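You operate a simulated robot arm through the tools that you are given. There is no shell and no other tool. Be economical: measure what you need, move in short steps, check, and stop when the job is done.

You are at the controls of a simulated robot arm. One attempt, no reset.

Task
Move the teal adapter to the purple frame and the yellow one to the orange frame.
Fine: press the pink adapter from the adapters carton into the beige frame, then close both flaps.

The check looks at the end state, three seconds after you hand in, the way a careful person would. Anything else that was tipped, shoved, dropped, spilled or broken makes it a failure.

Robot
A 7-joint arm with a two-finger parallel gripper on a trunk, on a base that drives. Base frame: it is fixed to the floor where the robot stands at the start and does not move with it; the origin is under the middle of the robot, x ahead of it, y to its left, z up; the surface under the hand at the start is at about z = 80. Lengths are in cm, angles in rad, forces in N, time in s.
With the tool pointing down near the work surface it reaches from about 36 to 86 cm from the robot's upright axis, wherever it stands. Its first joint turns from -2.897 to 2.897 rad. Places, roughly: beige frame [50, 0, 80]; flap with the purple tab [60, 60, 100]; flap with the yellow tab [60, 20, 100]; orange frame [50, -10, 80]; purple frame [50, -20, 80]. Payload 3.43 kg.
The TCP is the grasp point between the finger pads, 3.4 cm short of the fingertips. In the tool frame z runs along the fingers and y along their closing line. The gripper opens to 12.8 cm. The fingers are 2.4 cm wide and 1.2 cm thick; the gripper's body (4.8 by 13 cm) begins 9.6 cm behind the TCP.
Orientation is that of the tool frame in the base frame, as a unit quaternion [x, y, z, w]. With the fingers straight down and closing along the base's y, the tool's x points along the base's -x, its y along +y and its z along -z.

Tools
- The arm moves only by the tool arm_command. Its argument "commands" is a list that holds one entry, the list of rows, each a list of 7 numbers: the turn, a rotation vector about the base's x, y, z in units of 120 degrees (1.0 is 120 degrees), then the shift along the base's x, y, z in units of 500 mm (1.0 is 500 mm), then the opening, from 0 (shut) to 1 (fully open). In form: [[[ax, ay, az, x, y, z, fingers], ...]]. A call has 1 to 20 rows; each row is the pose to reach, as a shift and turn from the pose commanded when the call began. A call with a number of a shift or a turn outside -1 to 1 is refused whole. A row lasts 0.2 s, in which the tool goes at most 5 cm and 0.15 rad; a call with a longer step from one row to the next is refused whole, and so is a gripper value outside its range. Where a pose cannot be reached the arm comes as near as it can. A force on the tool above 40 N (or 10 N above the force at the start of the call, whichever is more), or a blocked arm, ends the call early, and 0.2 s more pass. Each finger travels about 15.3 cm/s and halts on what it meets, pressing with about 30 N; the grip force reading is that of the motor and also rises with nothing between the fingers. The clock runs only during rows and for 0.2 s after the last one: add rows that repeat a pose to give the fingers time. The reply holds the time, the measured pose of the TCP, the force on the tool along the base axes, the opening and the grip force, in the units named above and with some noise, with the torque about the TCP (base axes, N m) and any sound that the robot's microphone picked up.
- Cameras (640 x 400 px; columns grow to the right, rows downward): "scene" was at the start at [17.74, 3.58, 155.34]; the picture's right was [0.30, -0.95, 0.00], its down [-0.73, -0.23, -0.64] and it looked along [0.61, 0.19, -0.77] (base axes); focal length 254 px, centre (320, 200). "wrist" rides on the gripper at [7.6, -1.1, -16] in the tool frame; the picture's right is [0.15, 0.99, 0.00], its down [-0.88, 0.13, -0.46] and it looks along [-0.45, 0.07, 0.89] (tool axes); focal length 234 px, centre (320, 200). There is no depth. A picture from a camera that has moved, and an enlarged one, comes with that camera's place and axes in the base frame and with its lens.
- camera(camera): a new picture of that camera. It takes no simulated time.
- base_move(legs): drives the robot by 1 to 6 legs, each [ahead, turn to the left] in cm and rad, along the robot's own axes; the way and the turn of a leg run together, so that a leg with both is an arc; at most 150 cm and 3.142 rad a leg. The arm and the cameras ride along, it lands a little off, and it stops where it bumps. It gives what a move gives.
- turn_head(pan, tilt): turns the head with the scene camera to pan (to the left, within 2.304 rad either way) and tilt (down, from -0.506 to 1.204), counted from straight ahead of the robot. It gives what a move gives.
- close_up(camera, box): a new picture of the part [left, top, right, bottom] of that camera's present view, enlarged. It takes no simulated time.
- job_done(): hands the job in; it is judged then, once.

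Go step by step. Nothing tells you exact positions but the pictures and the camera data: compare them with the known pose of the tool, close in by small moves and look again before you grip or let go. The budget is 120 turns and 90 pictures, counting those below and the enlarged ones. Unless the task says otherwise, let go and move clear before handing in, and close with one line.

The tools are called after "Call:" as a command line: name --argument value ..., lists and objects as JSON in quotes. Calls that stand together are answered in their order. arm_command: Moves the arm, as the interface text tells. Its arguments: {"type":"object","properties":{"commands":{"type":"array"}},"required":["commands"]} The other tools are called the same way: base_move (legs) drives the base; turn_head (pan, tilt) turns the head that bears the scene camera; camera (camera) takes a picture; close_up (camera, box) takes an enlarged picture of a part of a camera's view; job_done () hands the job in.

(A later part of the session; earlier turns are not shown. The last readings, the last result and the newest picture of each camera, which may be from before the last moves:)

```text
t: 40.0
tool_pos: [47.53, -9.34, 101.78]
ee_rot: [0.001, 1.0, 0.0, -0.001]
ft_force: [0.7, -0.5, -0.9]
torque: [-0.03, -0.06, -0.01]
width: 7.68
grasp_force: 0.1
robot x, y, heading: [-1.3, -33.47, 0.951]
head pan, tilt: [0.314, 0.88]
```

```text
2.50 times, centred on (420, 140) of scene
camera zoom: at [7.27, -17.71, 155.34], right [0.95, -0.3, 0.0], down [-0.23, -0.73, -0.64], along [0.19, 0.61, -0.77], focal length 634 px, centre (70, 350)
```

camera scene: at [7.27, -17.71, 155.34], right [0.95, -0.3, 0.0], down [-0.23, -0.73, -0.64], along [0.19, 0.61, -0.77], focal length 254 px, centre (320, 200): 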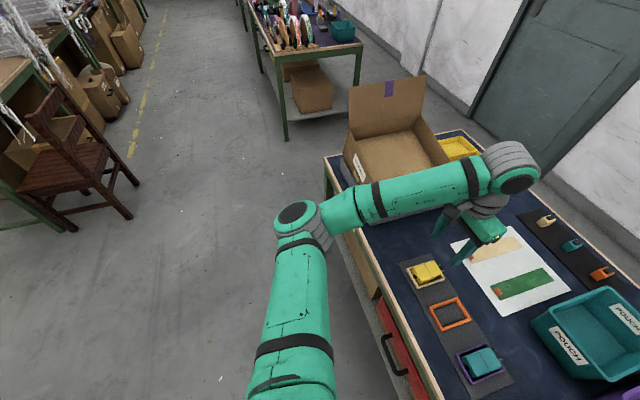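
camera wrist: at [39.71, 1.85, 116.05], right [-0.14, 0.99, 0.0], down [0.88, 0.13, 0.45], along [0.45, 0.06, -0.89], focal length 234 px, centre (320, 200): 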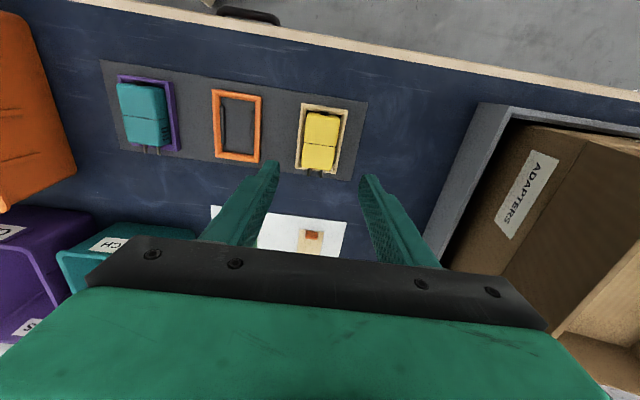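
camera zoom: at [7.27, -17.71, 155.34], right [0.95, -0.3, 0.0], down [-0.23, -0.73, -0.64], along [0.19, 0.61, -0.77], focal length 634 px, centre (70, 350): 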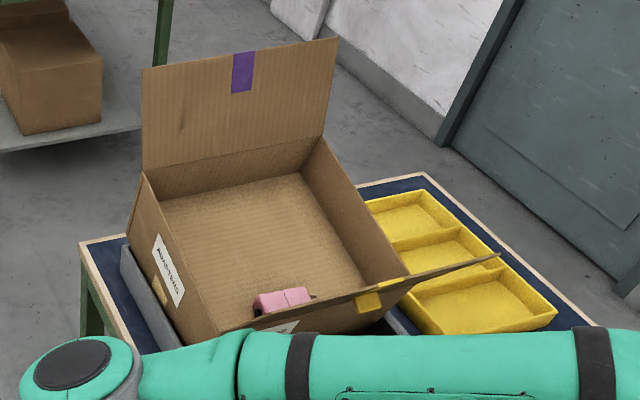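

Both adapters sit flat in their frames, and the carton stands in its tray with the pink one near the yellow-tab side, around (60, 37). I'll turn to face left and drive to about y = −8 so I can reach into the carton with the elbow outside it.

Call:
base_move --legs '[[0, 0.62], [25, 0]]'

Call:
turn_head --pan -0.75 --tilt 0.75

Call:
camera --camera "scene"

```text
t: 43.7
tool_pos: [24.03, 39.49, 101.78]
ee_rot: [-0.307, 0.952, 0.0, -0.001]
ft_force: [0.5, 1.1, 0.4]
torque: [0.01, 0.0, -0.01]
width: 7.69
grasp_force: 0.0
robot x, y, heading: [-1.55, -8.92, 1.577]
head pan, tilt: [0.314, 0.88]
```

```text
t: 45.0
tool_pos: [23.93, 39.43, 101.85]
ee_rot: [-0.307, 0.952, -0.001, -0.001]
ft_force: [0.2, -0.3, -0.2]
torque: [-0.02, -0.05, 0.01]
width: 7.69
grasp_force: 0.1
robot x, y, heading: [-1.44, -8.7, 1.577]
head pan, tilt: [-0.75, 0.75]
```

```text
47 pictures are left
camera scene: at [4.24, 7.87, 156.36], right [0.74, -0.68, 0.0], down [-0.46, -0.5, -0.73], along [0.5, 0.54, -0.68], focal length 254 px, centre (320, 200)
```

scene: 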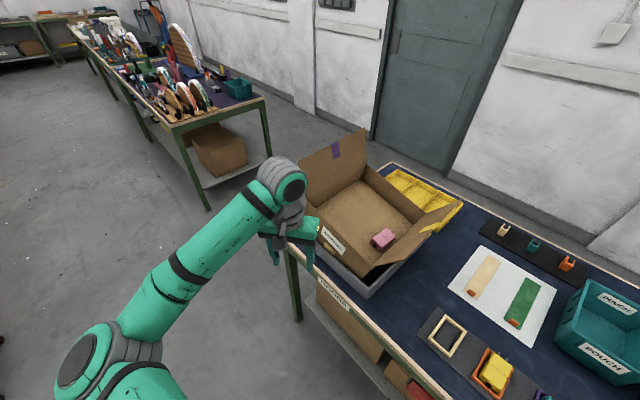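

Call:
close_up --camera "scene" --box '[290, 120, 480, 300]'

```text
2.22 times, centred on (385, 210) of scene
camera zoom: at [4.24, 7.87, 156.36], right [0.74, -0.68, 0.0], down [-0.46, -0.5, -0.73], along [0.5, 0.54, -0.68], focal length 564 px, centre (176, 178)
```

zoom: 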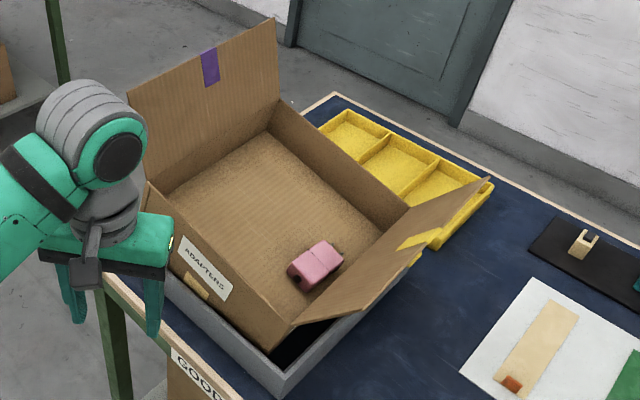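

I'll bring the hand high over the pink adapter, squared up with the base axes, and look down with the wrist camera.

Call:
arm_command --commands '[[[0, 0, 0, 0, 0, 0.09, 0.7], [0, 0, 0, 0, 0, 0.18, 0.7], [0, 0, -0.037, 0.08, -0.01, 0.2, 0.7], [0, 0, -0.074, 0.16, -0.02, 0.2, 0.7], [0, 0, -0.111, 0.24, -0.03, 0.2, 0.7], [0, 0, -0.148, 0.32, -0.04, 0.2, 0.7], [0, 0, -0.185, 0.4, -0.05, 0.2, 0.7], [0, 0, -0.222, 0.48, -0.06, 0.2, 0.7], [0, 0, -0.259, 0.56, -0.07, 0.2, 0.7], [0, 0, -0.298, 0.64, -0.08, 0.2, 0.7], [0, 0, -0.298, 0.72, -0.09, 0.2, 0.7], [0, 0, -0.298, 0.72, -0.09, 0.2, 0.7]]]'

Call:
camera --camera "wrist"

Call:
camera --camera "scene"

```text
t: 47.6
tool_pos: [60.06, 34.95, 111.77]
ee_rot: [0.001, 1.0, -0.001, 0.0]
ft_force: [0.2, 0.3, -0.1]
torque: [0.01, 0.0, -0.01]
width: 8.97
grasp_force: 0.0
robot x, y, heading: [-0.97, -8.89, 1.58]
head pan, tilt: [-0.75, 0.75]
```

```text
45 pictures are left
camera wrist: at [52.46, 33.8, 127.91], right [-0.15, 0.99, 0.0], down [0.88, 0.13, 0.45], along [0.45, 0.07, -0.89], focal length 234 px, centre (320, 200)
```

wrist: 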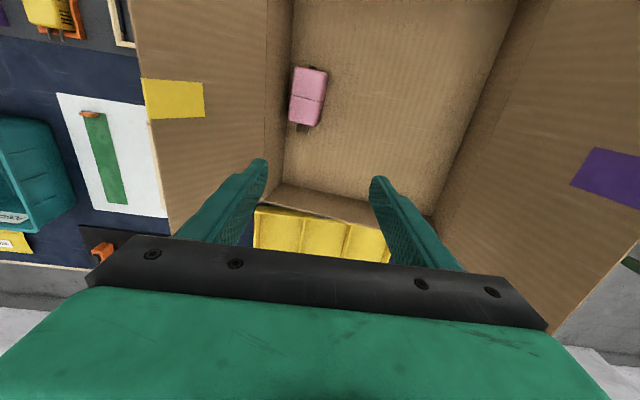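

```text
44 pictures are left
camera scene: at [4.25, 7.87, 156.36], right [0.73, -0.68, 0.0], down [-0.46, -0.5, -0.73], along [0.5, 0.54, -0.68], focal length 254 px, centre (320, 200)
```

scene: 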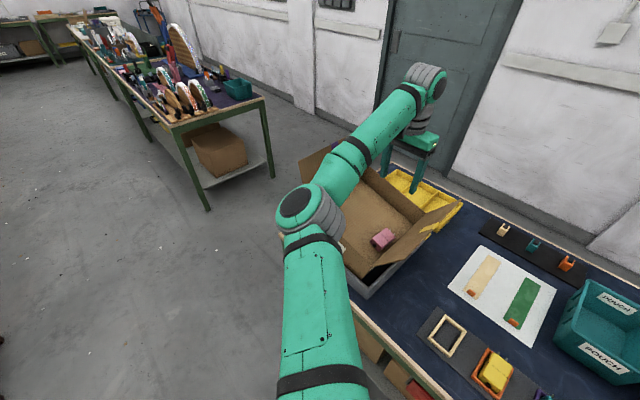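

The views agree that the pink adapter is at about (55, 32.5) with its top near z≈91, lying close to the yellow-side wall. I'll zoom in on the gap.

Call:
close_up --camera "wrist" --box '[220, 0, 440, 200]'

```text
2.00 times, centred on (330, 100) of wrist
camera zoom: at [52.46, 33.8, 127.91], right [-0.15, 0.99, 0.0], down [0.88, 0.13, 0.45], along [0.45, 0.07, -0.89], focal length 468 px, centre (300, 400)
```

zoom: 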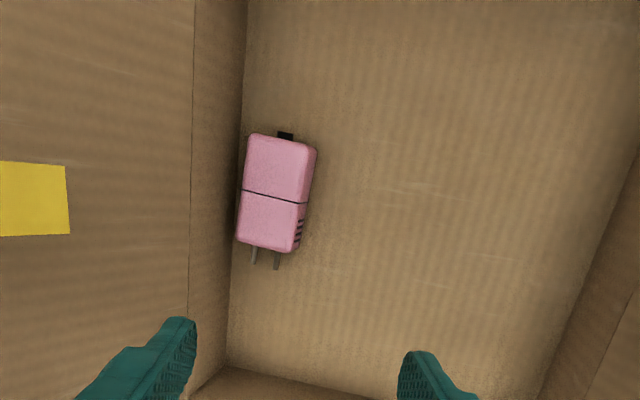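

The gap to the wall is only about 1 cm, too narrow for a 1.2 cm finger. I'll shut the fingers, touch the adapter's top lightly, and drag it a little toward +y; first a descent to just above it.

Call:
arm_command --commands '[[[0, 0, 0, -0.033, -0.014, 0, 0.4], [0, 0, 0, -0.07, -0.03, 0, 0], [0, 0, 0, -0.1, -0.046, -0.05, 0], [0, 0, 0, -0.1, -0.046, -0.13, 0], [0, 0, 0, -0.1, -0.046, -0.21, 0], [0, 0, 0, -0.1, -0.046, -0.29, 0], [0, 0, 0, -0.1, -0.046, -0.32, 0], [0, 0, 0, -0.1, -0.046, -0.32, 0]]]'

Call:
camera --camera "wrist"

Call:
camera --camera "scene"

```text
t: 49.4
tool_pos: [54.83, 32.63, 95.74]
ee_rot: [0.001, 1.0, 0.0, -0.002]
ft_force: [-0.2, 0.3, 0.1]
torque: [-0.03, 0.0, 0.02]
width: 0.0
grasp_force: 30.0
robot x, y, heading: [-1.55, -8.72, 1.571]
head pan, tilt: [-0.75, 0.75]
```

```text
42 pictures are left
camera wrist: at [47.24, 31.4, 111.84], right [-0.15, 0.99, 0.0], down [0.88, 0.13, 0.45], along [0.45, 0.07, -0.89], focal length 234 px, centre (320, 200)
```

wrist: 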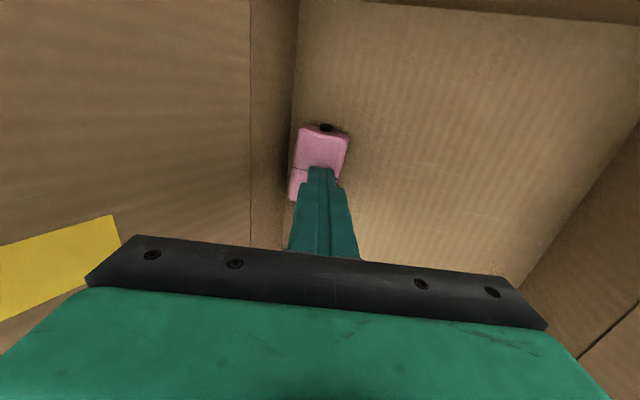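

```text
41 pictures are left
camera scene: at [4.26, 7.87, 156.36], right [0.73, -0.68, 0.0], down [-0.46, -0.5, -0.73], along [0.5, 0.54, -0.68], focal length 254 px, centre (320, 200)
```

scene: 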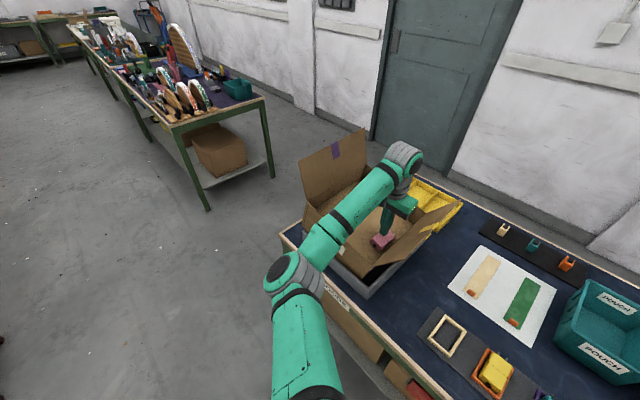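

The fingertips are right over the middle of the adapter with no contact yet. I'll come down gently to find the contact.

Call:
arm_command --commands '[[[0, 0, 0, 0, 0, -0.006, 0], [0, 0, 0, 0, 0, -0.012, 0], [0, 0, 0, 0, 0, -0.018, 0], [0, 0, 0, 0, 0, -0.02, 0]]]'

```text
t: 50.4
tool_pos: [54.89, 32.7, 94.85]
ee_rot: [0.001, 1.0, 0.0, -0.001]
ft_force: [-0.5, 0.2, 0.7]
torque: [-0.01, -0.01, 0.01]
width: 0.0
grasp_force: 30.1
robot x, y, heading: [-1.43, -8.47, 1.579]
head pan, tilt: [-0.75, 0.75]
```

Call:
arm_command --commands '[[[0, 0, 0, 0, 0, -0.006, 0], [0, 0, 0, 0, 0, -0.01, 0], [0, 0, 0, 0, 0, -0.012, 0], [0, 0, 0, 0, 0, -0.012, 0]]]'

```text
t: 51.2
tool_pos: [55.01, 32.81, 94.69]
ee_rot: [0.001, 1.0, 0.001, 0.002]
ft_force: [-1.5, -4.6, 12.1]
torque: [-0.02, 0.13, 0.04]
width: 0.0
grasp_force: 29.9
robot x, y, heading: [-1.55, -8.79, 1.576]
head pan, tilt: [-0.75, 0.75]
stopped in row 3: the force on the tool passed its limit at 43 N (the readings are from after the stop); the commanded pose is now the measured one
```

Contact is made with about 12 N pressing. I'll drag it 2.5 cm toward +y.

Call:
arm_command --commands '[[[0, 0, 0, 0, 0.01, 0.001, 0], [0, 0, 0, 0, 0.02, 0.001, 0], [0, 0, 0, 0, 0.03, 0.001, 0], [0, 0, 0, 0, 0.04, 0.001, 0], [0, 0, 0, 0, 0.05, 0.001, 0], [0, 0, 0, 0, 0.05, 0.001, 0]]]'

Call:
close_up --camera "wrist" --box '[220, 60, 440, 240]'

```text
t: 51.8
tool_pos: [55.17, 33.42, 94.91]
ee_rot: [0.002, 1.0, 0.0, 0.002]
ft_force: [-4.1, -5.5, 11.8]
torque: [-0.15, 0.3, 0.09]
width: 0.01
grasp_force: 30.3
robot x, y, heading: [-1.43, -8.47, 1.575]
head pan, tilt: [-0.75, 0.75]
stopped in row 3: the force on the tool passed its limit at 44 N (the readings are from after the stop); the commanded pose is now the measured one
```

```text
2.22 times, centred on (330, 150) of wrist
camera zoom: at [47.36, 32.22, 110.98], right [-0.14, 0.99, 0.0], down [0.88, 0.12, 0.46], along [0.46, 0.06, -0.89], focal length 520 px, centre (298, 311)
```

zoom: 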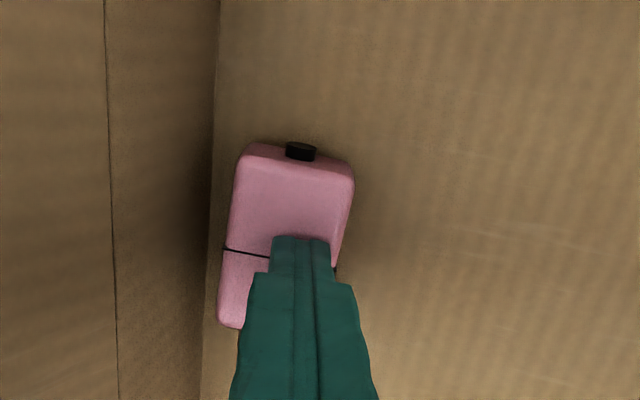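

It is moving but the floor seems to slope up toward +y, raising the force. I'll continue with a slight rise.

Call:
arm_command --commands '[[[0, 0, 0, 0, 0.006, 0.003, 0], [0, 0, 0, 0, 0.012, 0.004, 0], [0, 0, 0, 0, 0.018, 0.005, 0], [0, 0, 0, 0, 0.024, 0.006, 0], [0, 0, 0, 0, 0.03, 0.007, 0], [0, 0, 0, 0, 0.036, 0.008, 0], [0, 0, 0, 0, 0.042, 0.009, 0], [0, 0, 0, 0, 0.042, 0.009, 0]]]'

Call:
close_up --camera "wrist" --box '[220, 60, 440, 240]'

```text
t: 53.6
tool_pos: [55.05, 35.54, 95.43]
ee_rot: [0.004, 1.0, 0.0, 0.002]
ft_force: [-1.3, 1.3, -0.6]
torque: [0.01, -0.01, 0.0]
width: 0.01
grasp_force: 29.8
robot x, y, heading: [-1.32, -8.77, 1.575]
head pan, tilt: [-0.75, 0.75]
```

```text
2.22 times, centred on (330, 150) of wrist
camera zoom: at [47.41, 34.42, 111.38], right [-0.14, 0.99, 0.0], down [0.88, 0.12, 0.46], along [0.46, 0.06, -0.89], focal length 520 px, centre (298, 311)
```

zoom: 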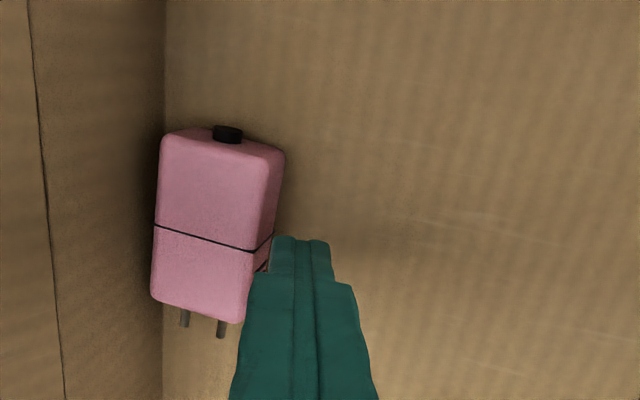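

The tool slid off and the adapter stayed by the wall; the carton floor clearly slopes, so the carton probably sits with its +y edge on the tray rim. I'll pull the arm clear and study the carton.

Call:
arm_command --commands '[[[0, 0, 0, 0, 0, 0.09, 0], [0, 0, 0, 0, 0, 0.18, 0], [0, 0, 0, 0, 0, 0.27, 0], [0, 0, 0, 0, 0, 0.36, 0], [0, 0, 0, -0.06, -0.07, 0.36, 0], [0, 0, 0, -0.12, -0.14, 0.36, 0], [0, 0, 0, -0.18, -0.21, 0.36, 0], [0, 0, 0, -0.24, -0.28, 0.36, 0], [0, 0, 0, -0.3, -0.35, 0.36, 0], [0, 0, 0, -0.36, -0.42, 0.36, 0], [0, 0, 0, -0.4, -0.48, 0.36, 0]]]'

Call:
turn_head --pan -0.6 --tilt 0.75

Call:
close_up --camera "scene" --box '[280, 90, 500, 290]'

Call:
camera --camera "wrist"

```text
t: 56.0
tool_pos: [34.95, 11.27, 113.42]
ee_rot: [0.002, 1.0, 0.0, 0.001]
ft_force: [0.4, -1.0, -0.5]
torque: [0.01, -0.02, -0.02]
width: 0.01
grasp_force: 30.0
robot x, y, heading: [-1.23, -8.99, 1.574]
head pan, tilt: [-0.75, 0.75]
```

```text
t: 56.7
tool_pos: [35.06, 11.34, 113.37]
ee_rot: [0.003, 1.0, 0.0, 0.002]
ft_force: [0.6, 0.4, -0.4]
torque: [-0.03, -0.01, 0.01]
width: 0.0
grasp_force: 29.6
robot x, y, heading: [-1.02, -8.69, 1.576]
head pan, tilt: [-0.6, 0.75]
```

```text
2.00 times, centred on (390, 190) of scene
camera zoom: at [3.28, 8.62, 156.37], right [0.83, -0.56, 0.0], down [-0.38, -0.56, -0.73], along [0.41, 0.61, -0.68], focal length 507 px, centre (180, 220)
```

zoom: 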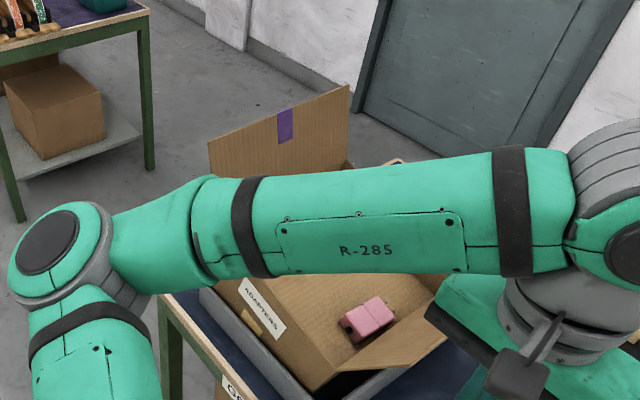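

```text
37 pictures are left
camera wrist: at [27.36, 10.29, 129.44], right [-0.14, 0.99, 0.0], down [0.88, 0.13, 0.46], along [0.46, 0.06, -0.89], focal length 234 px, centre (320, 200)
```

wrist: 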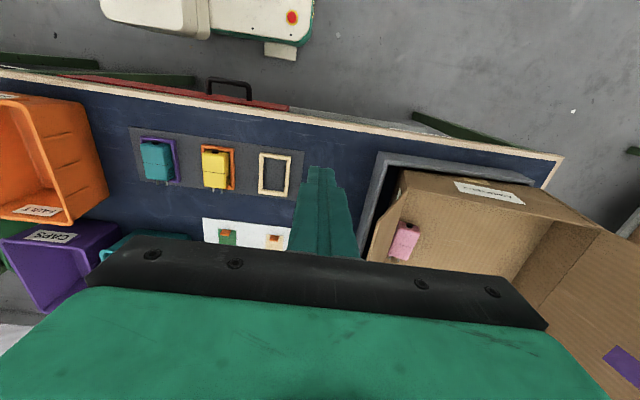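

Call:
close_up --camera "wrist" --box '[330, 120, 640, 330]'

```text
1.90 times, centred on (485, 225) of wrist
camera zoom: at [27.36, 10.29, 129.44], right [-0.14, 0.99, 0.0], down [0.88, 0.13, 0.46], along [0.46, 0.06, -0.89], focal length 446 px, centre (6, 152)
```

zoom: 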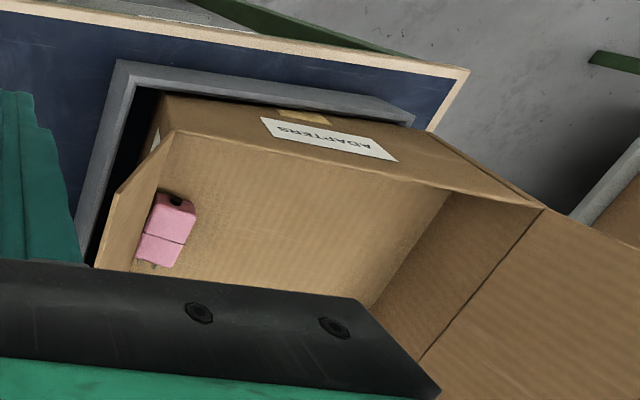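

The carton has been shoved about 3 cm toward +y and rests on the tray's +y rim. I can set it right by pushing the inside of its yellow-side wall toward −y with two spread fingers straddling the pink adapter; first I bring the hand above, turned 90°.

Call:
arm_command --commands '[[[0, 0, 0.068, 0.038, 0.043, 0, 1], [0, 0, 0.136, 0.076, 0.086, 0, 1], [0, 0, 0.204, 0.114, 0.129, 0, 1], [0, 0, 0.272, 0.152, 0.172, 0, 1], [0, 0, 0.34, 0.19, 0.215, 0, 1], [0, 0, 0.408, 0.228, 0.258, 0, 1], [0, 0, 0.476, 0.266, 0.301, 0, 1], [0, 0, 0.544, 0.304, 0.344, 0, 1], [0, 0, 0.612, 0.342, 0.387, 0, 1], [0, 0, 0.68, 0.38, 0.43, 0, 1], [0, 0, 0.748, 0.42, 0.5, 0, 1], [0, 0, 0.748, 0.42, 0.5, 0, 1]]]'

Call:
camera --camera "wrist"

Call:
close_up --camera "scene" --box '[280, 90, 500, 290]'

```text
t: 59.3
tool_pos: [56.15, 36.7, 113.26]
ee_rot: [-0.704, 0.71, 0.002, 0.001]
ft_force: [0.3, 0.3, 0.2]
torque: [0.0, -0.03, 0.02]
width: 12.8
grasp_force: 0.0
robot x, y, heading: [-1.49, -8.78, 1.578]
head pan, tilt: [-0.6, 0.75]
```

```text
35 pictures are left
camera wrist: at [57.11, 28.91, 129.29], right [-0.99, -0.14, 0.0], down [-0.12, 0.88, 0.46], along [-0.06, 0.46, -0.89], focal length 234 px, centre (320, 200)
```

wrist: 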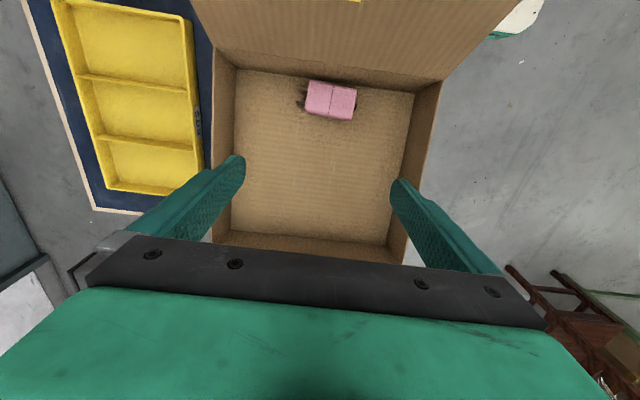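

```text
2.00 times, centred on (390, 190) of scene
camera zoom: at [3.28, 8.62, 156.36], right [0.83, -0.56, 0.0], down [-0.38, -0.56, -0.73], along [0.41, 0.61, -0.68], focal length 507 px, centre (180, 220)
```

zoom: 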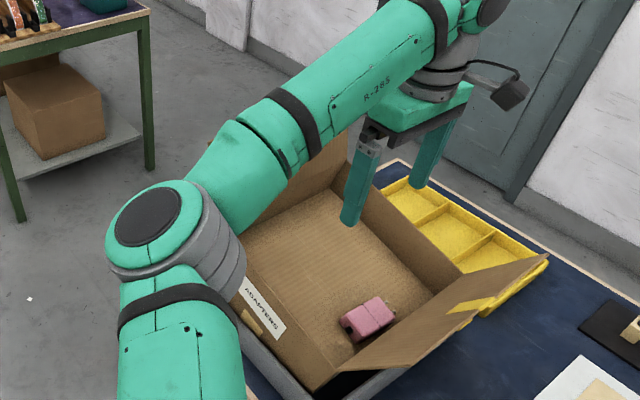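

The spread fingers will straddle the pink adapter evenly. I'll descend inside the carton and approach the wall.

Call:
arm_command --commands '[[[0, 0, 0, 0, 0, -0.08, 1], [0, 0, 0, 0, 0, -0.16, 1], [0, 0, 0, 0, 0, -0.24, 1], [0, 0, 0, 0, 0, -0.32, 1], [0, 0, 0, 0, 0, -0.37, 1], [0, 0, 0, 0, 0, -0.395, 1], [0, 0, 0, 0, -0.03, -0.395, 1], [0, 0, 0, 0, -0.06, -0.395, 1], [0, 0, 0, 0, -0.09, -0.395, 1], [0, 0, 0, 0, -0.11, -0.395, 1], [0, 0, 0, 0, -0.11, -0.395, 1]]]'

Call:
close_up --camera "scene" --box '[280, 90, 500, 290]'

```text
t: 61.7
tool_pos: [56.22, 31.04, 93.59]
ee_rot: [-0.703, 0.711, 0.002, 0.001]
ft_force: [-0.4, 0.4, -0.7]
torque: [0.01, -0.01, -0.02]
width: 12.81
grasp_force: 0.1
robot x, y, heading: [-1.74, -8.47, 1.576]
head pan, tilt: [-0.6, 0.75]
```

```text
2.00 times, centred on (390, 190) of scene
camera zoom: at [3.28, 8.62, 156.36], right [0.83, -0.56, 0.0], down [-0.38, -0.56, -0.73], along [0.41, 0.61, -0.68], focal length 507 px, centre (180, 220)
```

zoom: 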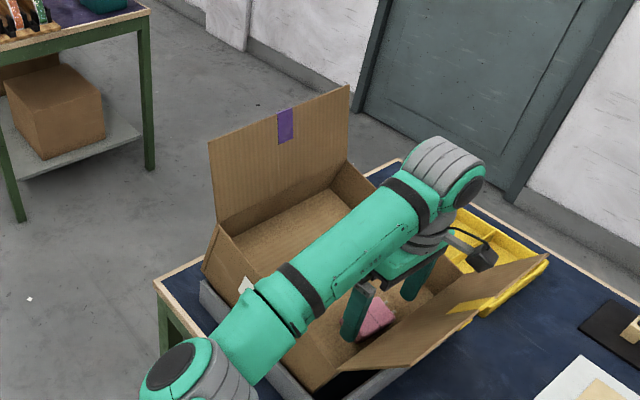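

No contact yet. I'll push gently toward −y.

Call:
arm_command --commands '[[[0, 0, 0, 0, -0.01, 0, 1], [0, 0, 0, 0, -0.02, 0, 1], [0, 0, 0, 0, -0.03, 0, 1], [0, 0, 0, 0, -0.04, 0, 1], [0, 0, 0, 0, -0.05, 0, 1], [0, 0, 0, 0, -0.05, 0, 1]]]'

Call:
close_up --camera "scene" --box '[280, 90, 500, 290]'

```text
t: 63.1
tool_pos: [56.1, 28.49, 93.66]
ee_rot: [-0.703, 0.711, 0.002, 0.001]
ft_force: [0.2, 5.8, 2.7]
torque: [0.17, 0.14, -0.15]
width: 12.75
grasp_force: 0.1
robot x, y, heading: [-1.45, -8.62, 1.574]
head pan, tilt: [-0.6, 0.75]
```

```text
2.00 times, centred on (390, 190) of scene
camera zoom: at [3.28, 8.64, 156.36], right [0.83, -0.56, 0.0], down [-0.38, -0.56, -0.73], along [0.41, 0.61, -0.68], focal length 507 px, centre (180, 220)
```

zoom: 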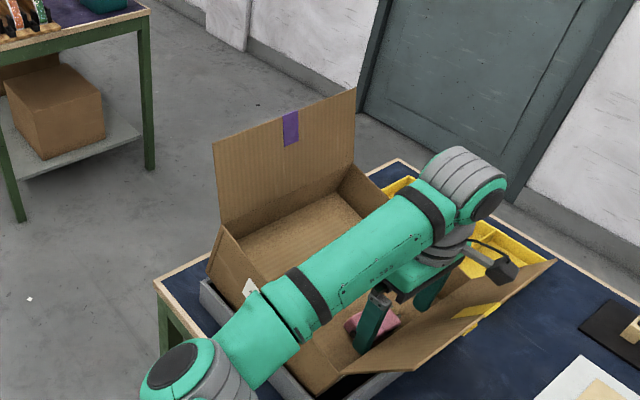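

The carton slides with only about 6 N. I'll push on.

Call:
arm_command --commands '[[[0, 0, 0, 0, -0.01, 0, 1], [0, 0, 0, 0, -0.02, 0, 1], [0, 0, 0, 0, -0.03, 0, 1], [0, 0, 0, 0, -0.035, 0, 1], [0, 0, 0, 0, -0.035, 0, 1]]]'

Call:
close_up --camera "scene" --box '[280, 90, 500, 290]'

```text
t: 64.3
tool_pos: [56.06, 26.84, 93.49]
ee_rot: [-0.704, 0.711, 0.002, 0.001]
ft_force: [0.2, 6.9, 4.8]
torque: [0.2, 0.01, 0.12]
width: 12.79
grasp_force: 0.1
robot x, y, heading: [-1.31, -8.52, 1.571]
head pan, tilt: [-0.6, 0.75]
```

```text
2.00 times, centred on (390, 190) of scene
camera zoom: at [3.27, 8.64, 156.36], right [0.83, -0.56, 0.0], down [-0.38, -0.56, -0.73], along [0.41, 0.61, -0.68], focal length 507 px, centre (180, 220)
```

zoom: 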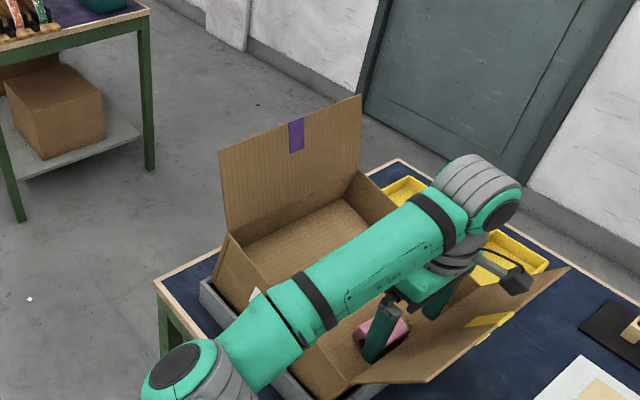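

Call:
arm_command --commands '[[[0, 0, 0, 0, -0.006, 0, 1], [0, 0, 0, 0, -0.012, 0, 1], [0, 0, 0, 0, -0.018, 0, 1], [0, 0, 0, 0, -0.018, 0, 1]]]'

Call:
close_up --camera "scene" --box '[280, 90, 500, 290]'

```text
t: 64.9
tool_pos: [55.94, 27.32, 93.65]
ee_rot: [0.707, -0.707, -0.005, -0.005]
ft_force: [2.7, 19.0, -7.3]
torque: [-0.14, -0.58, -1.4]
width: 12.67
grasp_force: 0.0
robot x, y, heading: [-1.31, -8.59, 1.577]
head pan, tilt: [-0.6, 0.75]
stopped in row 2: the force on the tool passed its limit at 45 N (the readings are from after the stop); the commanded pose is now the measured one
```

```text
2.00 times, centred on (390, 190) of scene
camera zoom: at [3.31, 8.74, 156.35], right [0.83, -0.56, 0.0], down [-0.38, -0.56, -0.73], along [0.41, 0.61, -0.68], focal length 507 px, centre (180, 220)
```

zoom: 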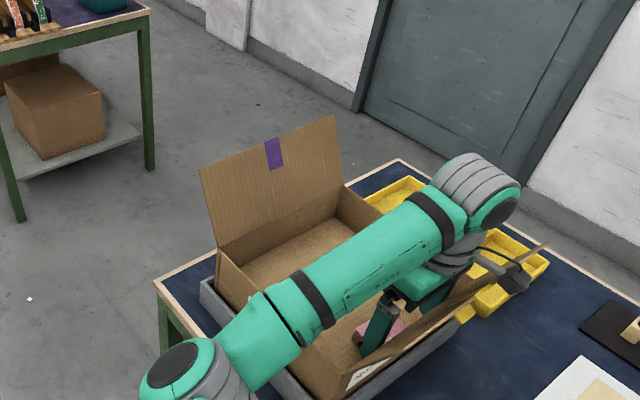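

The carton has dropped back level into the tray and the yellow flap swung upright close to the hand. I'll ease off the wall slightly and go straight up.

Call:
arm_command --commands '[[[0, 0, 0, 0, 0.008, 0, 1], [0, 0, 0, 0, 0.014, 0, 1], [0, 0, 0, 0, 0.014, 0.05, 1], [0, 0, 0, 0, 0.014, 0.12, 1], [0, 0, 0, 0, 0.014, 0.2, 1], [0, 0, 0, 0, 0.014, 0.28, 1], [0, 0, 0, 0, 0.014, 0.36, 1], [0, 0, 0, 0, 0.014, 0.42, 1], [0, 0, 0, 0, 0.014, 0.42, 1]]]'

Call:
camera --camera "wrist"

Call:
close_up --camera "scene" --box '[280, 90, 500, 290]'

```text
t: 66.9
tool_pos: [56.0, 27.62, 114.94]
ee_rot: [-0.706, 0.708, 0.004, 0.004]
ft_force: [1.0, 0.3, 0.1]
torque: [-0.01, -0.05, 0.01]
width: 12.78
grasp_force: 0.1
robot x, y, heading: [-1.22, -8.36, 1.571]
head pan, tilt: [-0.6, 0.75]
```

```text
29 pictures are left
camera wrist: at [56.99, 19.77, 130.92], right [-0.99, -0.14, 0.0], down [-0.13, 0.88, 0.47], along [-0.06, 0.46, -0.88], focal length 234 px, centre (320, 200)
```

wrist: 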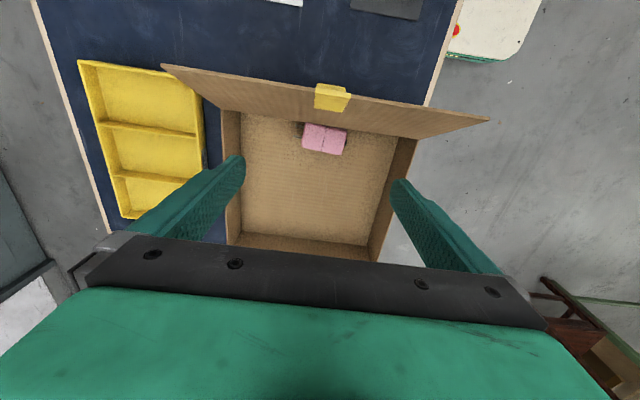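

```text
2.00 times, centred on (390, 190) of scene
camera zoom: at [3.28, 8.66, 156.36], right [0.83, -0.56, 0.0], down [-0.38, -0.56, -0.73], along [0.41, 0.61, -0.68], focal length 507 px, centre (180, 220)
```

zoom: 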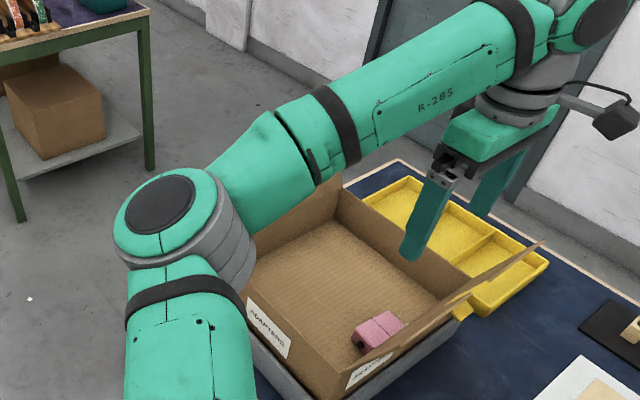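

The carton is level in its tray again. The pink adapter (about (55, 29)) still hugs the wall and the flap is upright beside it, so I'll tilt the hand 0.5 rad away from the flap and come in with the fingers straddling the adapter lengthwise, to drag it to the middle.

Call:
arm_command --commands '[[[-0.06, 0, 0, 0, 0.05, 0, 1], [-0.12, 0, 0, 0, 0.1, 0, 1], [-0.18, 0, 0, 0, 0.15, 0, 1], [-0.239, 0, 0, 0, 0.18, 0, 1], [-0.239, 0, 0, 0, 0.18, -0.08, 1], [-0.239, 0, 0, 0, 0.18, -0.16, 1], [-0.239, 0, 0, 0, 0.18, -0.24, 1], [-0.239, 0, 0, 0, 0.18, -0.32, 1], [-0.239, 0, 0, 0, 0.18, -0.4, 1], [-0.239, 0, 0, 0, 0.18, -0.43, 1], [-0.239, 0, 0, 0, 0.18, -0.43, 1]]]'

Call:
camera --camera "wrist"

Call:
close_up --camera "scene" --box '[280, 90, 500, 290]'

```text
t: 69.3
tool_pos: [56.03, 36.49, 93.24]
ee_rot: [-0.685, 0.687, -0.172, -0.17]
ft_force: [0.1, 0.7, -0.4]
torque: [0.01, -0.02, 0.0]
width: 12.8
grasp_force: 0.0
robot x, y, heading: [-1.43, -8.79, 1.573]
head pan, tilt: [-0.6, 0.75]
```

```text
27 pictures are left
camera wrist: at [57.06, 37.25, 111.02], right [-0.99, -0.13, 0.07], down [-0.13, 0.99, -0.01], along [-0.06, -0.02, -1.0], focal length 234 px, centre (320, 200)
```

wrist: 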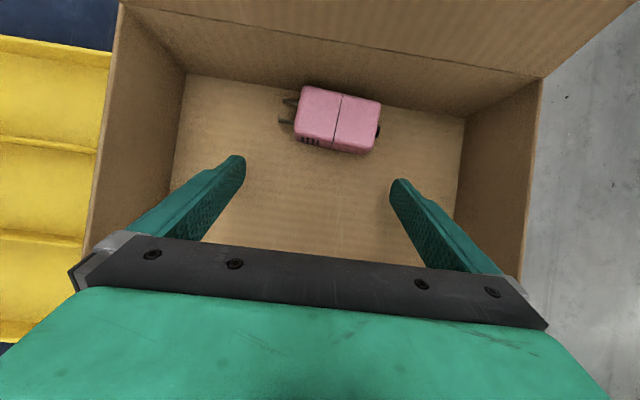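

```text
2.00 times, centred on (390, 190) of scene
camera zoom: at [3.28, 8.66, 156.36], right [0.83, -0.56, 0.0], down [-0.38, -0.56, -0.73], along [0.41, 0.61, -0.68], focal length 507 px, centre (180, 220)
```

zoom: 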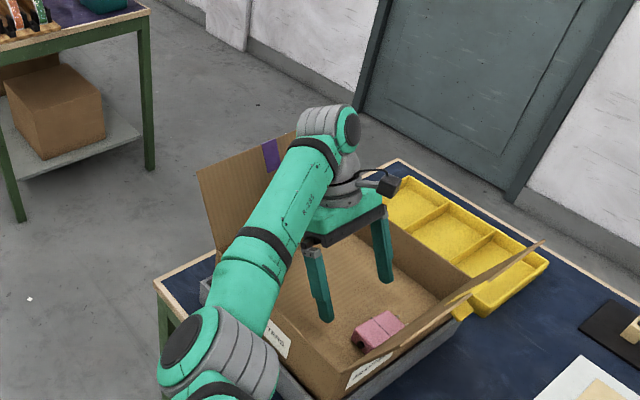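

The view straight down shows the pink adapter at about (55.2, 29.9), aligned with x, between the finger lines. I'll move in and close lengthwise on it.

Call:
arm_command --commands '[[[0, 0, 0, -0.002, -0.03, -0.005, 1], [0, 0, 0, -0.004, -0.06, -0.015, 1], [0, 0, 0, -0.004, -0.09, -0.025, 1], [0, 0, 0, -0.004, -0.1, -0.031, 1], [0, 0, 0, -0.004, -0.1, -0.031, 1], [0, 0, 0, -0.004, -0.1, -0.031, 0.75], [0, 0, 0, -0.004, -0.1, -0.031, 0.65], [0, 0, 0, -0.004, -0.1, -0.031, 0.65]]]'

Call:
camera --camera "wrist"

```text
t: 71.1
tool_pos: [55.7, 31.57, 91.58]
ee_rot: [-0.685, 0.688, -0.172, -0.17]
ft_force: [0.9, -0.8, 0.7]
torque: [-0.03, -0.08, -0.04]
width: 9.16
grasp_force: 29.9
robot x, y, heading: [-1.35, -8.57, 1.569]
head pan, tilt: [-0.6, 0.75]
```

```text
25 pictures are left
camera wrist: at [56.74, 32.2, 109.41], right [-0.99, -0.13, 0.07], down [-0.13, 0.99, -0.01], along [-0.06, -0.02, -1.0], focal length 234 px, centre (320, 200)
```

wrist: 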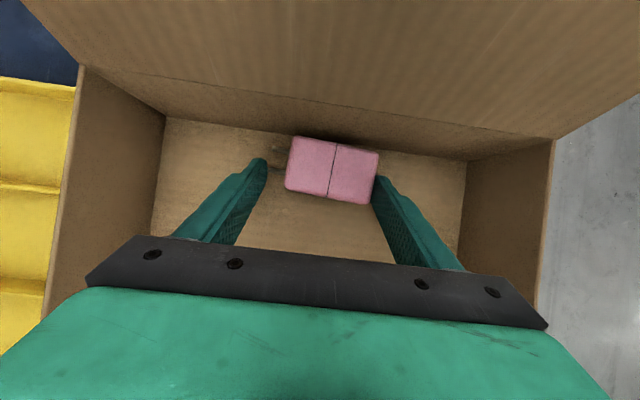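

It is held lengthwise (9.2 cm, body plus prongs). I'll slide it about 9 cm toward +y, just lifted off the friction, and let go.

Call:
arm_command --commands '[[[0, 0, 0, 0, 0.02, 0.003, 0.65], [0, 0, 0, 0, 0.05, 0.003, 0.65], [0, 0, 0, 0, 0.08, 0.003, 0.65], [0, 0, 0, 0, 0.11, 0.003, 0.65], [0, 0, 0, 0, 0.14, 0.003, 0.65], [0, 0, 0, 0, 0.17, 0.003, 0.65], [0, 0, 0, 0, 0.19, 0.0, 0.65], [0, 0, 0, 0, 0.19, 0.0, 0.65]]]'

Call:
camera --camera "wrist"

```text
t: 72.9
tool_pos: [55.88, 41.11, 91.7]
ee_rot: [-0.684, 0.688, -0.172, -0.171]
ft_force: [-0.9, 0.6, -0.9]
torque: [0.02, 0.0, -0.01]
width: 9.13
grasp_force: 30.4
robot x, y, heading: [-1.6, -8.4, 1.581]
head pan, tilt: [-0.6, 0.75]
```

```text
24 pictures are left
camera wrist: at [56.8, 41.84, 109.46], right [-0.99, -0.13, 0.07], down [-0.13, 0.99, -0.01], along [-0.06, -0.02, -1.0], focal length 234 px, centre (320, 200)
```

wrist: 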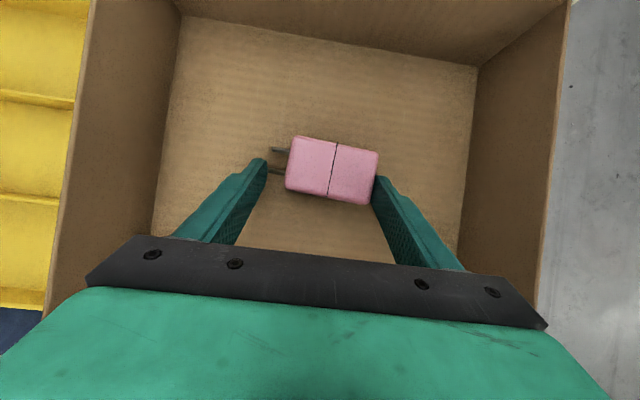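

The pink adapter is now in the middle, at about (55.0, 39). I'll release, rise, and bring the hand upright.

Call:
arm_command --commands '[[[0, 0, 0, 0, 0, 0, 0.9], [0, 0, 0, 0, 0, 0, 1], [0, 0, 0, 0, 0, 0.05, 1], [0, 0, 0, 0, 0, 0.13, 1], [0, 0, 0, 0, 0, 0.21, 1], [0, 0, 0, 0, 0, 0.29, 1], [0.06, 0, 0, 0, -0.01, 0.34, 1], [0.12, 0, 0, 0, -0.02, 0.36, 1], [0.18, 0, 0, 0, -0.03, 0.36, 1], [0.239, 0, 0, 0, -0.04, 0.36, 1], [0.239, 0, 0, 0, -0.04, 0.36, 1]]]'

Call:
arm_command --commands '[[[0, 0, -0.068, 0, 0, 0, 0.8], [0, 0, -0.136, 0, 0, 0, 0.7], [0, 0, -0.204, 0, 0, 0, 0.7], [0, 0, -0.272, -0.005, 0, 0, 0.7], [0, 0, -0.34, -0.01, 0, 0, 0.7], [0, 0, -0.408, -0.013, 0, 0, 0.7], [0, 0, -0.476, -0.013, 0, 0, 0.7], [0, 0, -0.544, -0.013, 0, 0, 0.7], [0, 0, -0.612, -0.013, 0, 0, 0.7], [0, 0, -0.68, -0.013, 0, 0, 0.7], [0, 0, -0.748, -0.013, 0, 0, 0.7], [0, 0, -0.748, -0.013, 0, 0, 0.7]]]'

Call:
close_up --camera "wrist" --box '[180, 0, 460, 200]'

```text
t: 75.3
tool_pos: [55.85, 39.17, 109.67]
ee_rot: [-0.706, 0.708, 0.005, 0.005]
ft_force: [-0.7, 0.2, 1.4]
torque: [-0.01, 0.02, 0.02]
width: 12.8
grasp_force: 0.1
robot x, y, heading: [-1.33, -8.93, 1.577]
head pan, tilt: [-0.6, 0.75]
```

```text
t: 77.9
tool_pos: [55.09, 39.07, 109.67]
ee_rot: [0.001, 1.0, 0.0, 0.006]
ft_force: [-0.2, -0.5, 0.3]
torque: [-0.01, -0.05, 0.02]
width: 8.97
grasp_force: 0.1
robot x, y, heading: [-1.61, -8.75, 1.575]
head pan, tilt: [-0.6, 0.75]
```

```text
2.00 times, centred on (320, 100) of wrist
camera zoom: at [47.28, 37.93, 125.67], right [-0.14, 0.99, 0.0], down [0.88, 0.13, 0.47], along [0.46, 0.07, -0.88], focal length 468 px, centre (320, 400)
```

zoom: 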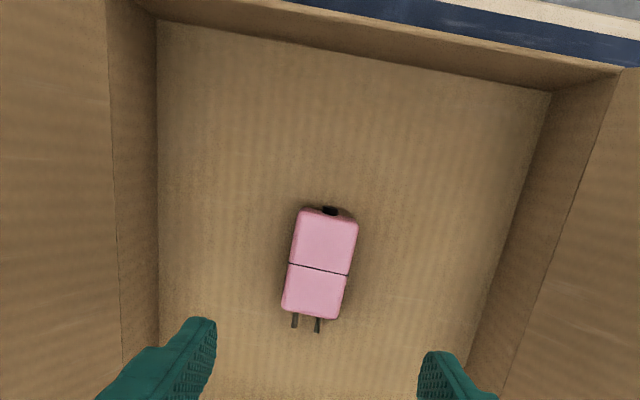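

The pink adapter sits at about (54.4, 39.0), square with the hand. I'll descend to just above grip height and check.

Call:
arm_command --commands '[[[0, 0, 0, -0.006, 0, -0.08, 0.7], [0, 0, 0, -0.008, 0, -0.16, 0.7], [0, 0, 0, -0.008, 0, -0.24, 0.65], [0, 0, 0, -0.008, 0, -0.3, 0.6], [0, 0, 0, -0.008, 0, -0.328, 0.6], [0, 0, 0, -0.008, 0, -0.328, 0.6]]]'

Call:
close_up --camera "wrist" --box '[180, 60, 460, 235]'

```text
t: 79.3
tool_pos: [54.78, 38.98, 93.24]
ee_rot: [0.001, 1.0, -0.001, 0.007]
ft_force: [0.2, -0.6, 0.4]
torque: [-0.02, -0.03, -0.01]
width: 7.69
grasp_force: 0.0
robot x, y, heading: [-1.7, -8.74, 1.575]
head pan, tilt: [-0.6, 0.75]
```

```text
2.29 times, centred on (320, 148) of wrist
camera zoom: at [46.92, 37.91, 109.27], right [-0.15, 0.99, 0.0], down [0.87, 0.13, 0.47], along [0.46, 0.07, -0.88], focal length 535 px, centre (320, 320)
```

zoom: 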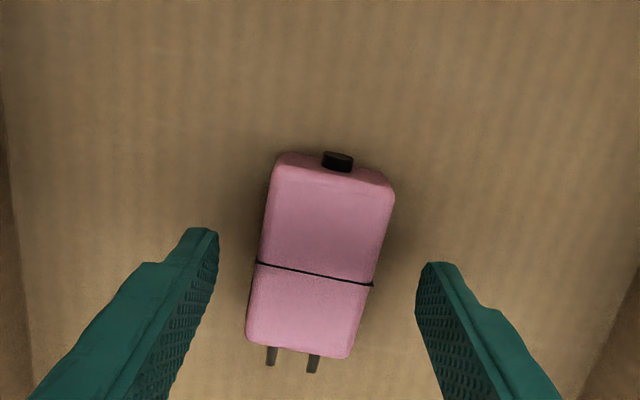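

I need about 1 cm more depth and a −0.1 rad yaw to match the earlier grip. I'll adjust, then close.

Call:
arm_command --commands '[[[0, 0.003, -0.024, -0.002, -0.002, -0.005, 0.6], [0, 0.0067, -0.046, -0.004, -0.004, -0.014, 0.6], [0, 0.0067, -0.046, -0.004, -0.004, -0.021, 0.6], [0, 0.0067, -0.046, -0.004, -0.004, -0.021, 0.6], [0, 0.0067, -0.046, -0.004, -0.004, -0.021, 0.2], [0, 0.0067, -0.046, -0.004, -0.004, -0.021, 0.2], [0, 0.0067, -0.046, -0.004, -0.004, -0.021, 0.2]]]'

Call:
close_up --camera "wrist" --box '[180, 60, 460, 235]'

```text
t: 80.9
tool_pos: [54.51, 38.95, 92.28]
ee_rot: [0.048, 0.999, -0.001, -0.001]
ft_force: [-0.2, 1.2, 2.7]
torque: [0.15, -0.16, 0.05]
width: 4.52
grasp_force: 29.9
robot x, y, heading: [-1.71, -8.94, 1.574]
head pan, tilt: [-0.6, 0.75]
```

```text
2.29 times, centred on (320, 148) of wrist
camera zoom: at [46.87, 38.48, 108.32], right [-0.05, 1.0, 0.0], down [0.89, 0.05, 0.45], along [0.45, 0.02, -0.89], focal length 535 px, centre (320, 320)
```

zoom: 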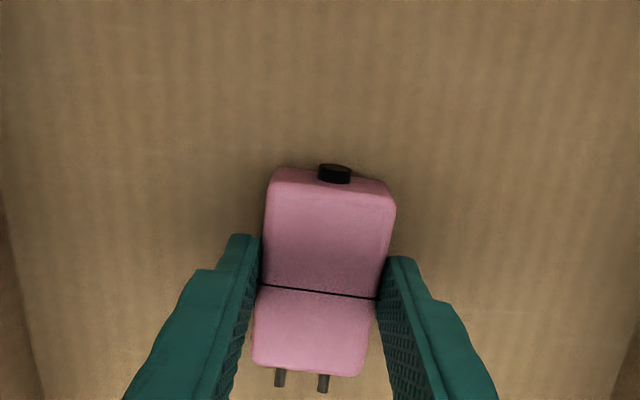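

Gripped (4.52 cm). I'll lift it well above the flaps and back the robot 25 cm so the elbow stays clear when I place it.

Call:
arm_command --commands '[[[0, 0, 0, 0, 0, 0.03, 0.2], [0, 0, 0, 0, 0, 0.1, 0.2], [0, 0, 0, 0, 0, 0.19, 0.2], [0, 0, 0, 0, 0, 0.28, 0.2], [0, 0, 0, 0, 0, 0.37, 0.2], [0, 0, 0, 0, 0, 0.46, 0.2], [0, 0, 0, 0, 0, 0.55, 0.2], [0, 0, 0, 0, 0, 0.6, 0.2], [0, 0, 0, 0, 0, 0.6, 0.2]]]'

Call:
base_move --legs '[[-25, 0]]'

Call:
camera --camera "scene"

```text
t: 82.9
tool_pos: [54.52, 38.93, 122.1]
ee_rot: [0.048, 0.999, -0.001, -0.002]
ft_force: [-0.2, -0.2, -1.7]
torque: [-0.01, 0.02, 0.0]
width: 4.51
grasp_force: 30.3
robot x, y, heading: [-1.47, -8.46, 1.577]
head pan, tilt: [-0.6, 0.75]
```

```text
t: 84.7
tool_pos: [54.66, 13.29, 122.03]
ee_rot: [0.049, 0.999, -0.001, -0.002]
ft_force: [-0.2, 0.1, -1.8]
torque: [-0.01, 0.02, -0.01]
width: 4.52
grasp_force: 30.1
robot x, y, heading: [-1.04, -34.15, 1.569]
head pan, tilt: [-0.6, 0.75]
```

```text
20 pictures are left
camera scene: at [3.42, -16.91, 156.36], right [0.83, -0.56, 0.0], down [-0.38, -0.56, -0.73], along [0.41, 0.61, -0.68], focal length 254 px, centre (320, 200)
```

scene: 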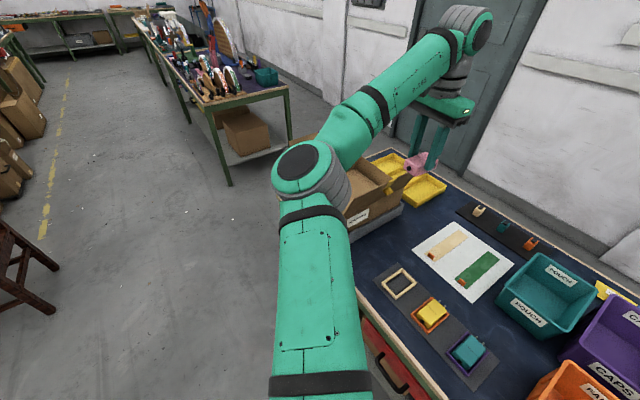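

Now I'll carry the pink adapter over the beige frame, square it up, and check it 4 cm above the seat.

Call:
arm_command --commands '[[[0, 0, 0.01, -0.03, -0.05, 0, 0.2], [0, 0, 0.02, -0.06, -0.1, -0.02, 0.2], [0, 0, 0.03, -0.1, -0.15, -0.06, 0.2], [0, 0, 0.046, -0.13, -0.19, -0.12, 0.2], [0, 0, 0.046, -0.148, -0.206, -0.2, 0.2], [0, 0, 0.046, -0.148, -0.206, -0.29, 0.2], [0, 0, 0.046, -0.148, -0.206, -0.38, 0.2], [0, 0, 0.046, -0.148, -0.206, -0.47, 0.2], [0, 0, 0.046, -0.148, -0.206, -0.56, 0.2], [0, 0, 0.046, -0.148, -0.206, -0.62, 0.2], [0, 0, 0.046, -0.148, -0.206, -0.642, 0.2], [0, 0, 0.046, -0.148, -0.206, -0.642, 0.2]]]'

Call:
close_up --camera "wrist" --box '[180, 60, 460, 235]'

```text
t: 87.3
tool_pos: [47.37, 3.1, 89.99]
ee_rot: [0.0, 1.0, -0.001, -0.001]
ft_force: [0.7, -0.7, -1.2]
torque: [0.02, 0.01, -0.01]
width: 4.53
grasp_force: 29.8
robot x, y, heading: [-1.24, -34.22, 1.575]
head pan, tilt: [-0.6, 0.75]
```

```text
2.29 times, centred on (320, 148) of wrist
camera zoom: at [39.66, 1.88, 106.04], right [-0.15, 0.99, 0.0], down [0.88, 0.13, 0.45], along [0.45, 0.07, -0.89], focal length 535 px, centre (320, 320)
```

zoom: 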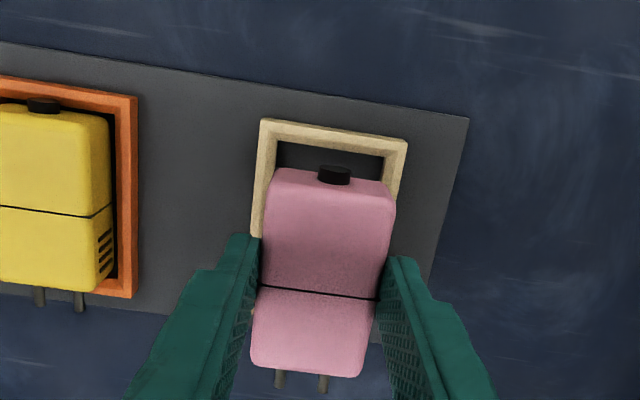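

Nearly aligned; I'll shift 2 mm in −x and press it down into the frame.

Call:
arm_command --commands '[[[0, 0, 0, -0.0036, -0.0006, -0.02, 0.2], [0, 0, 0, -0.0036, -0.0006, -0.04, 0.2], [0, 0, 0, -0.0036, -0.0006, -0.055, 0.2], [0, 0, 0, -0.0036, -0.0006, -0.065, 0.2], [0, 0, 0, -0.0036, -0.0006, -0.074, 0.2], [0, 0, 0, -0.0036, -0.0006, -0.082, 0.2], [0, 0, 0, -0.0036, -0.0006, -0.087, 0.2], [0, 0, 0, -0.0036, -0.0006, -0.087, 0.2]]]'

Call:
close_up --camera "wrist" --box '[180, 60, 460, 235]'

```text
t: 89.1
tool_pos: [47.14, 2.96, 85.78]
ee_rot: [0.0, 1.0, 0.0, 0.0]
ft_force: [-3.2, -3.4, 27.0]
torque: [-0.14, -0.01, -0.02]
width: 4.57
grasp_force: 30.0
robot x, y, heading: [-1.02, -33.84, 1.574]
head pan, tilt: [-0.6, 0.75]
```

```text
2.29 times, centred on (320, 148) of wrist
camera zoom: at [39.43, 1.84, 101.79], right [-0.15, 0.99, 0.0], down [0.88, 0.13, 0.46], along [0.45, 0.07, -0.89], focal length 535 px, centre (320, 320)
```

zoom: 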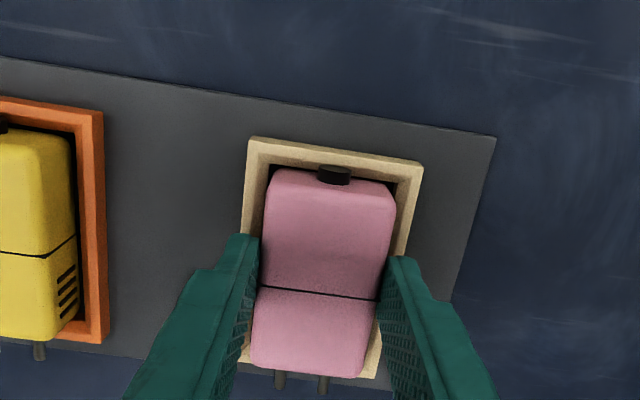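

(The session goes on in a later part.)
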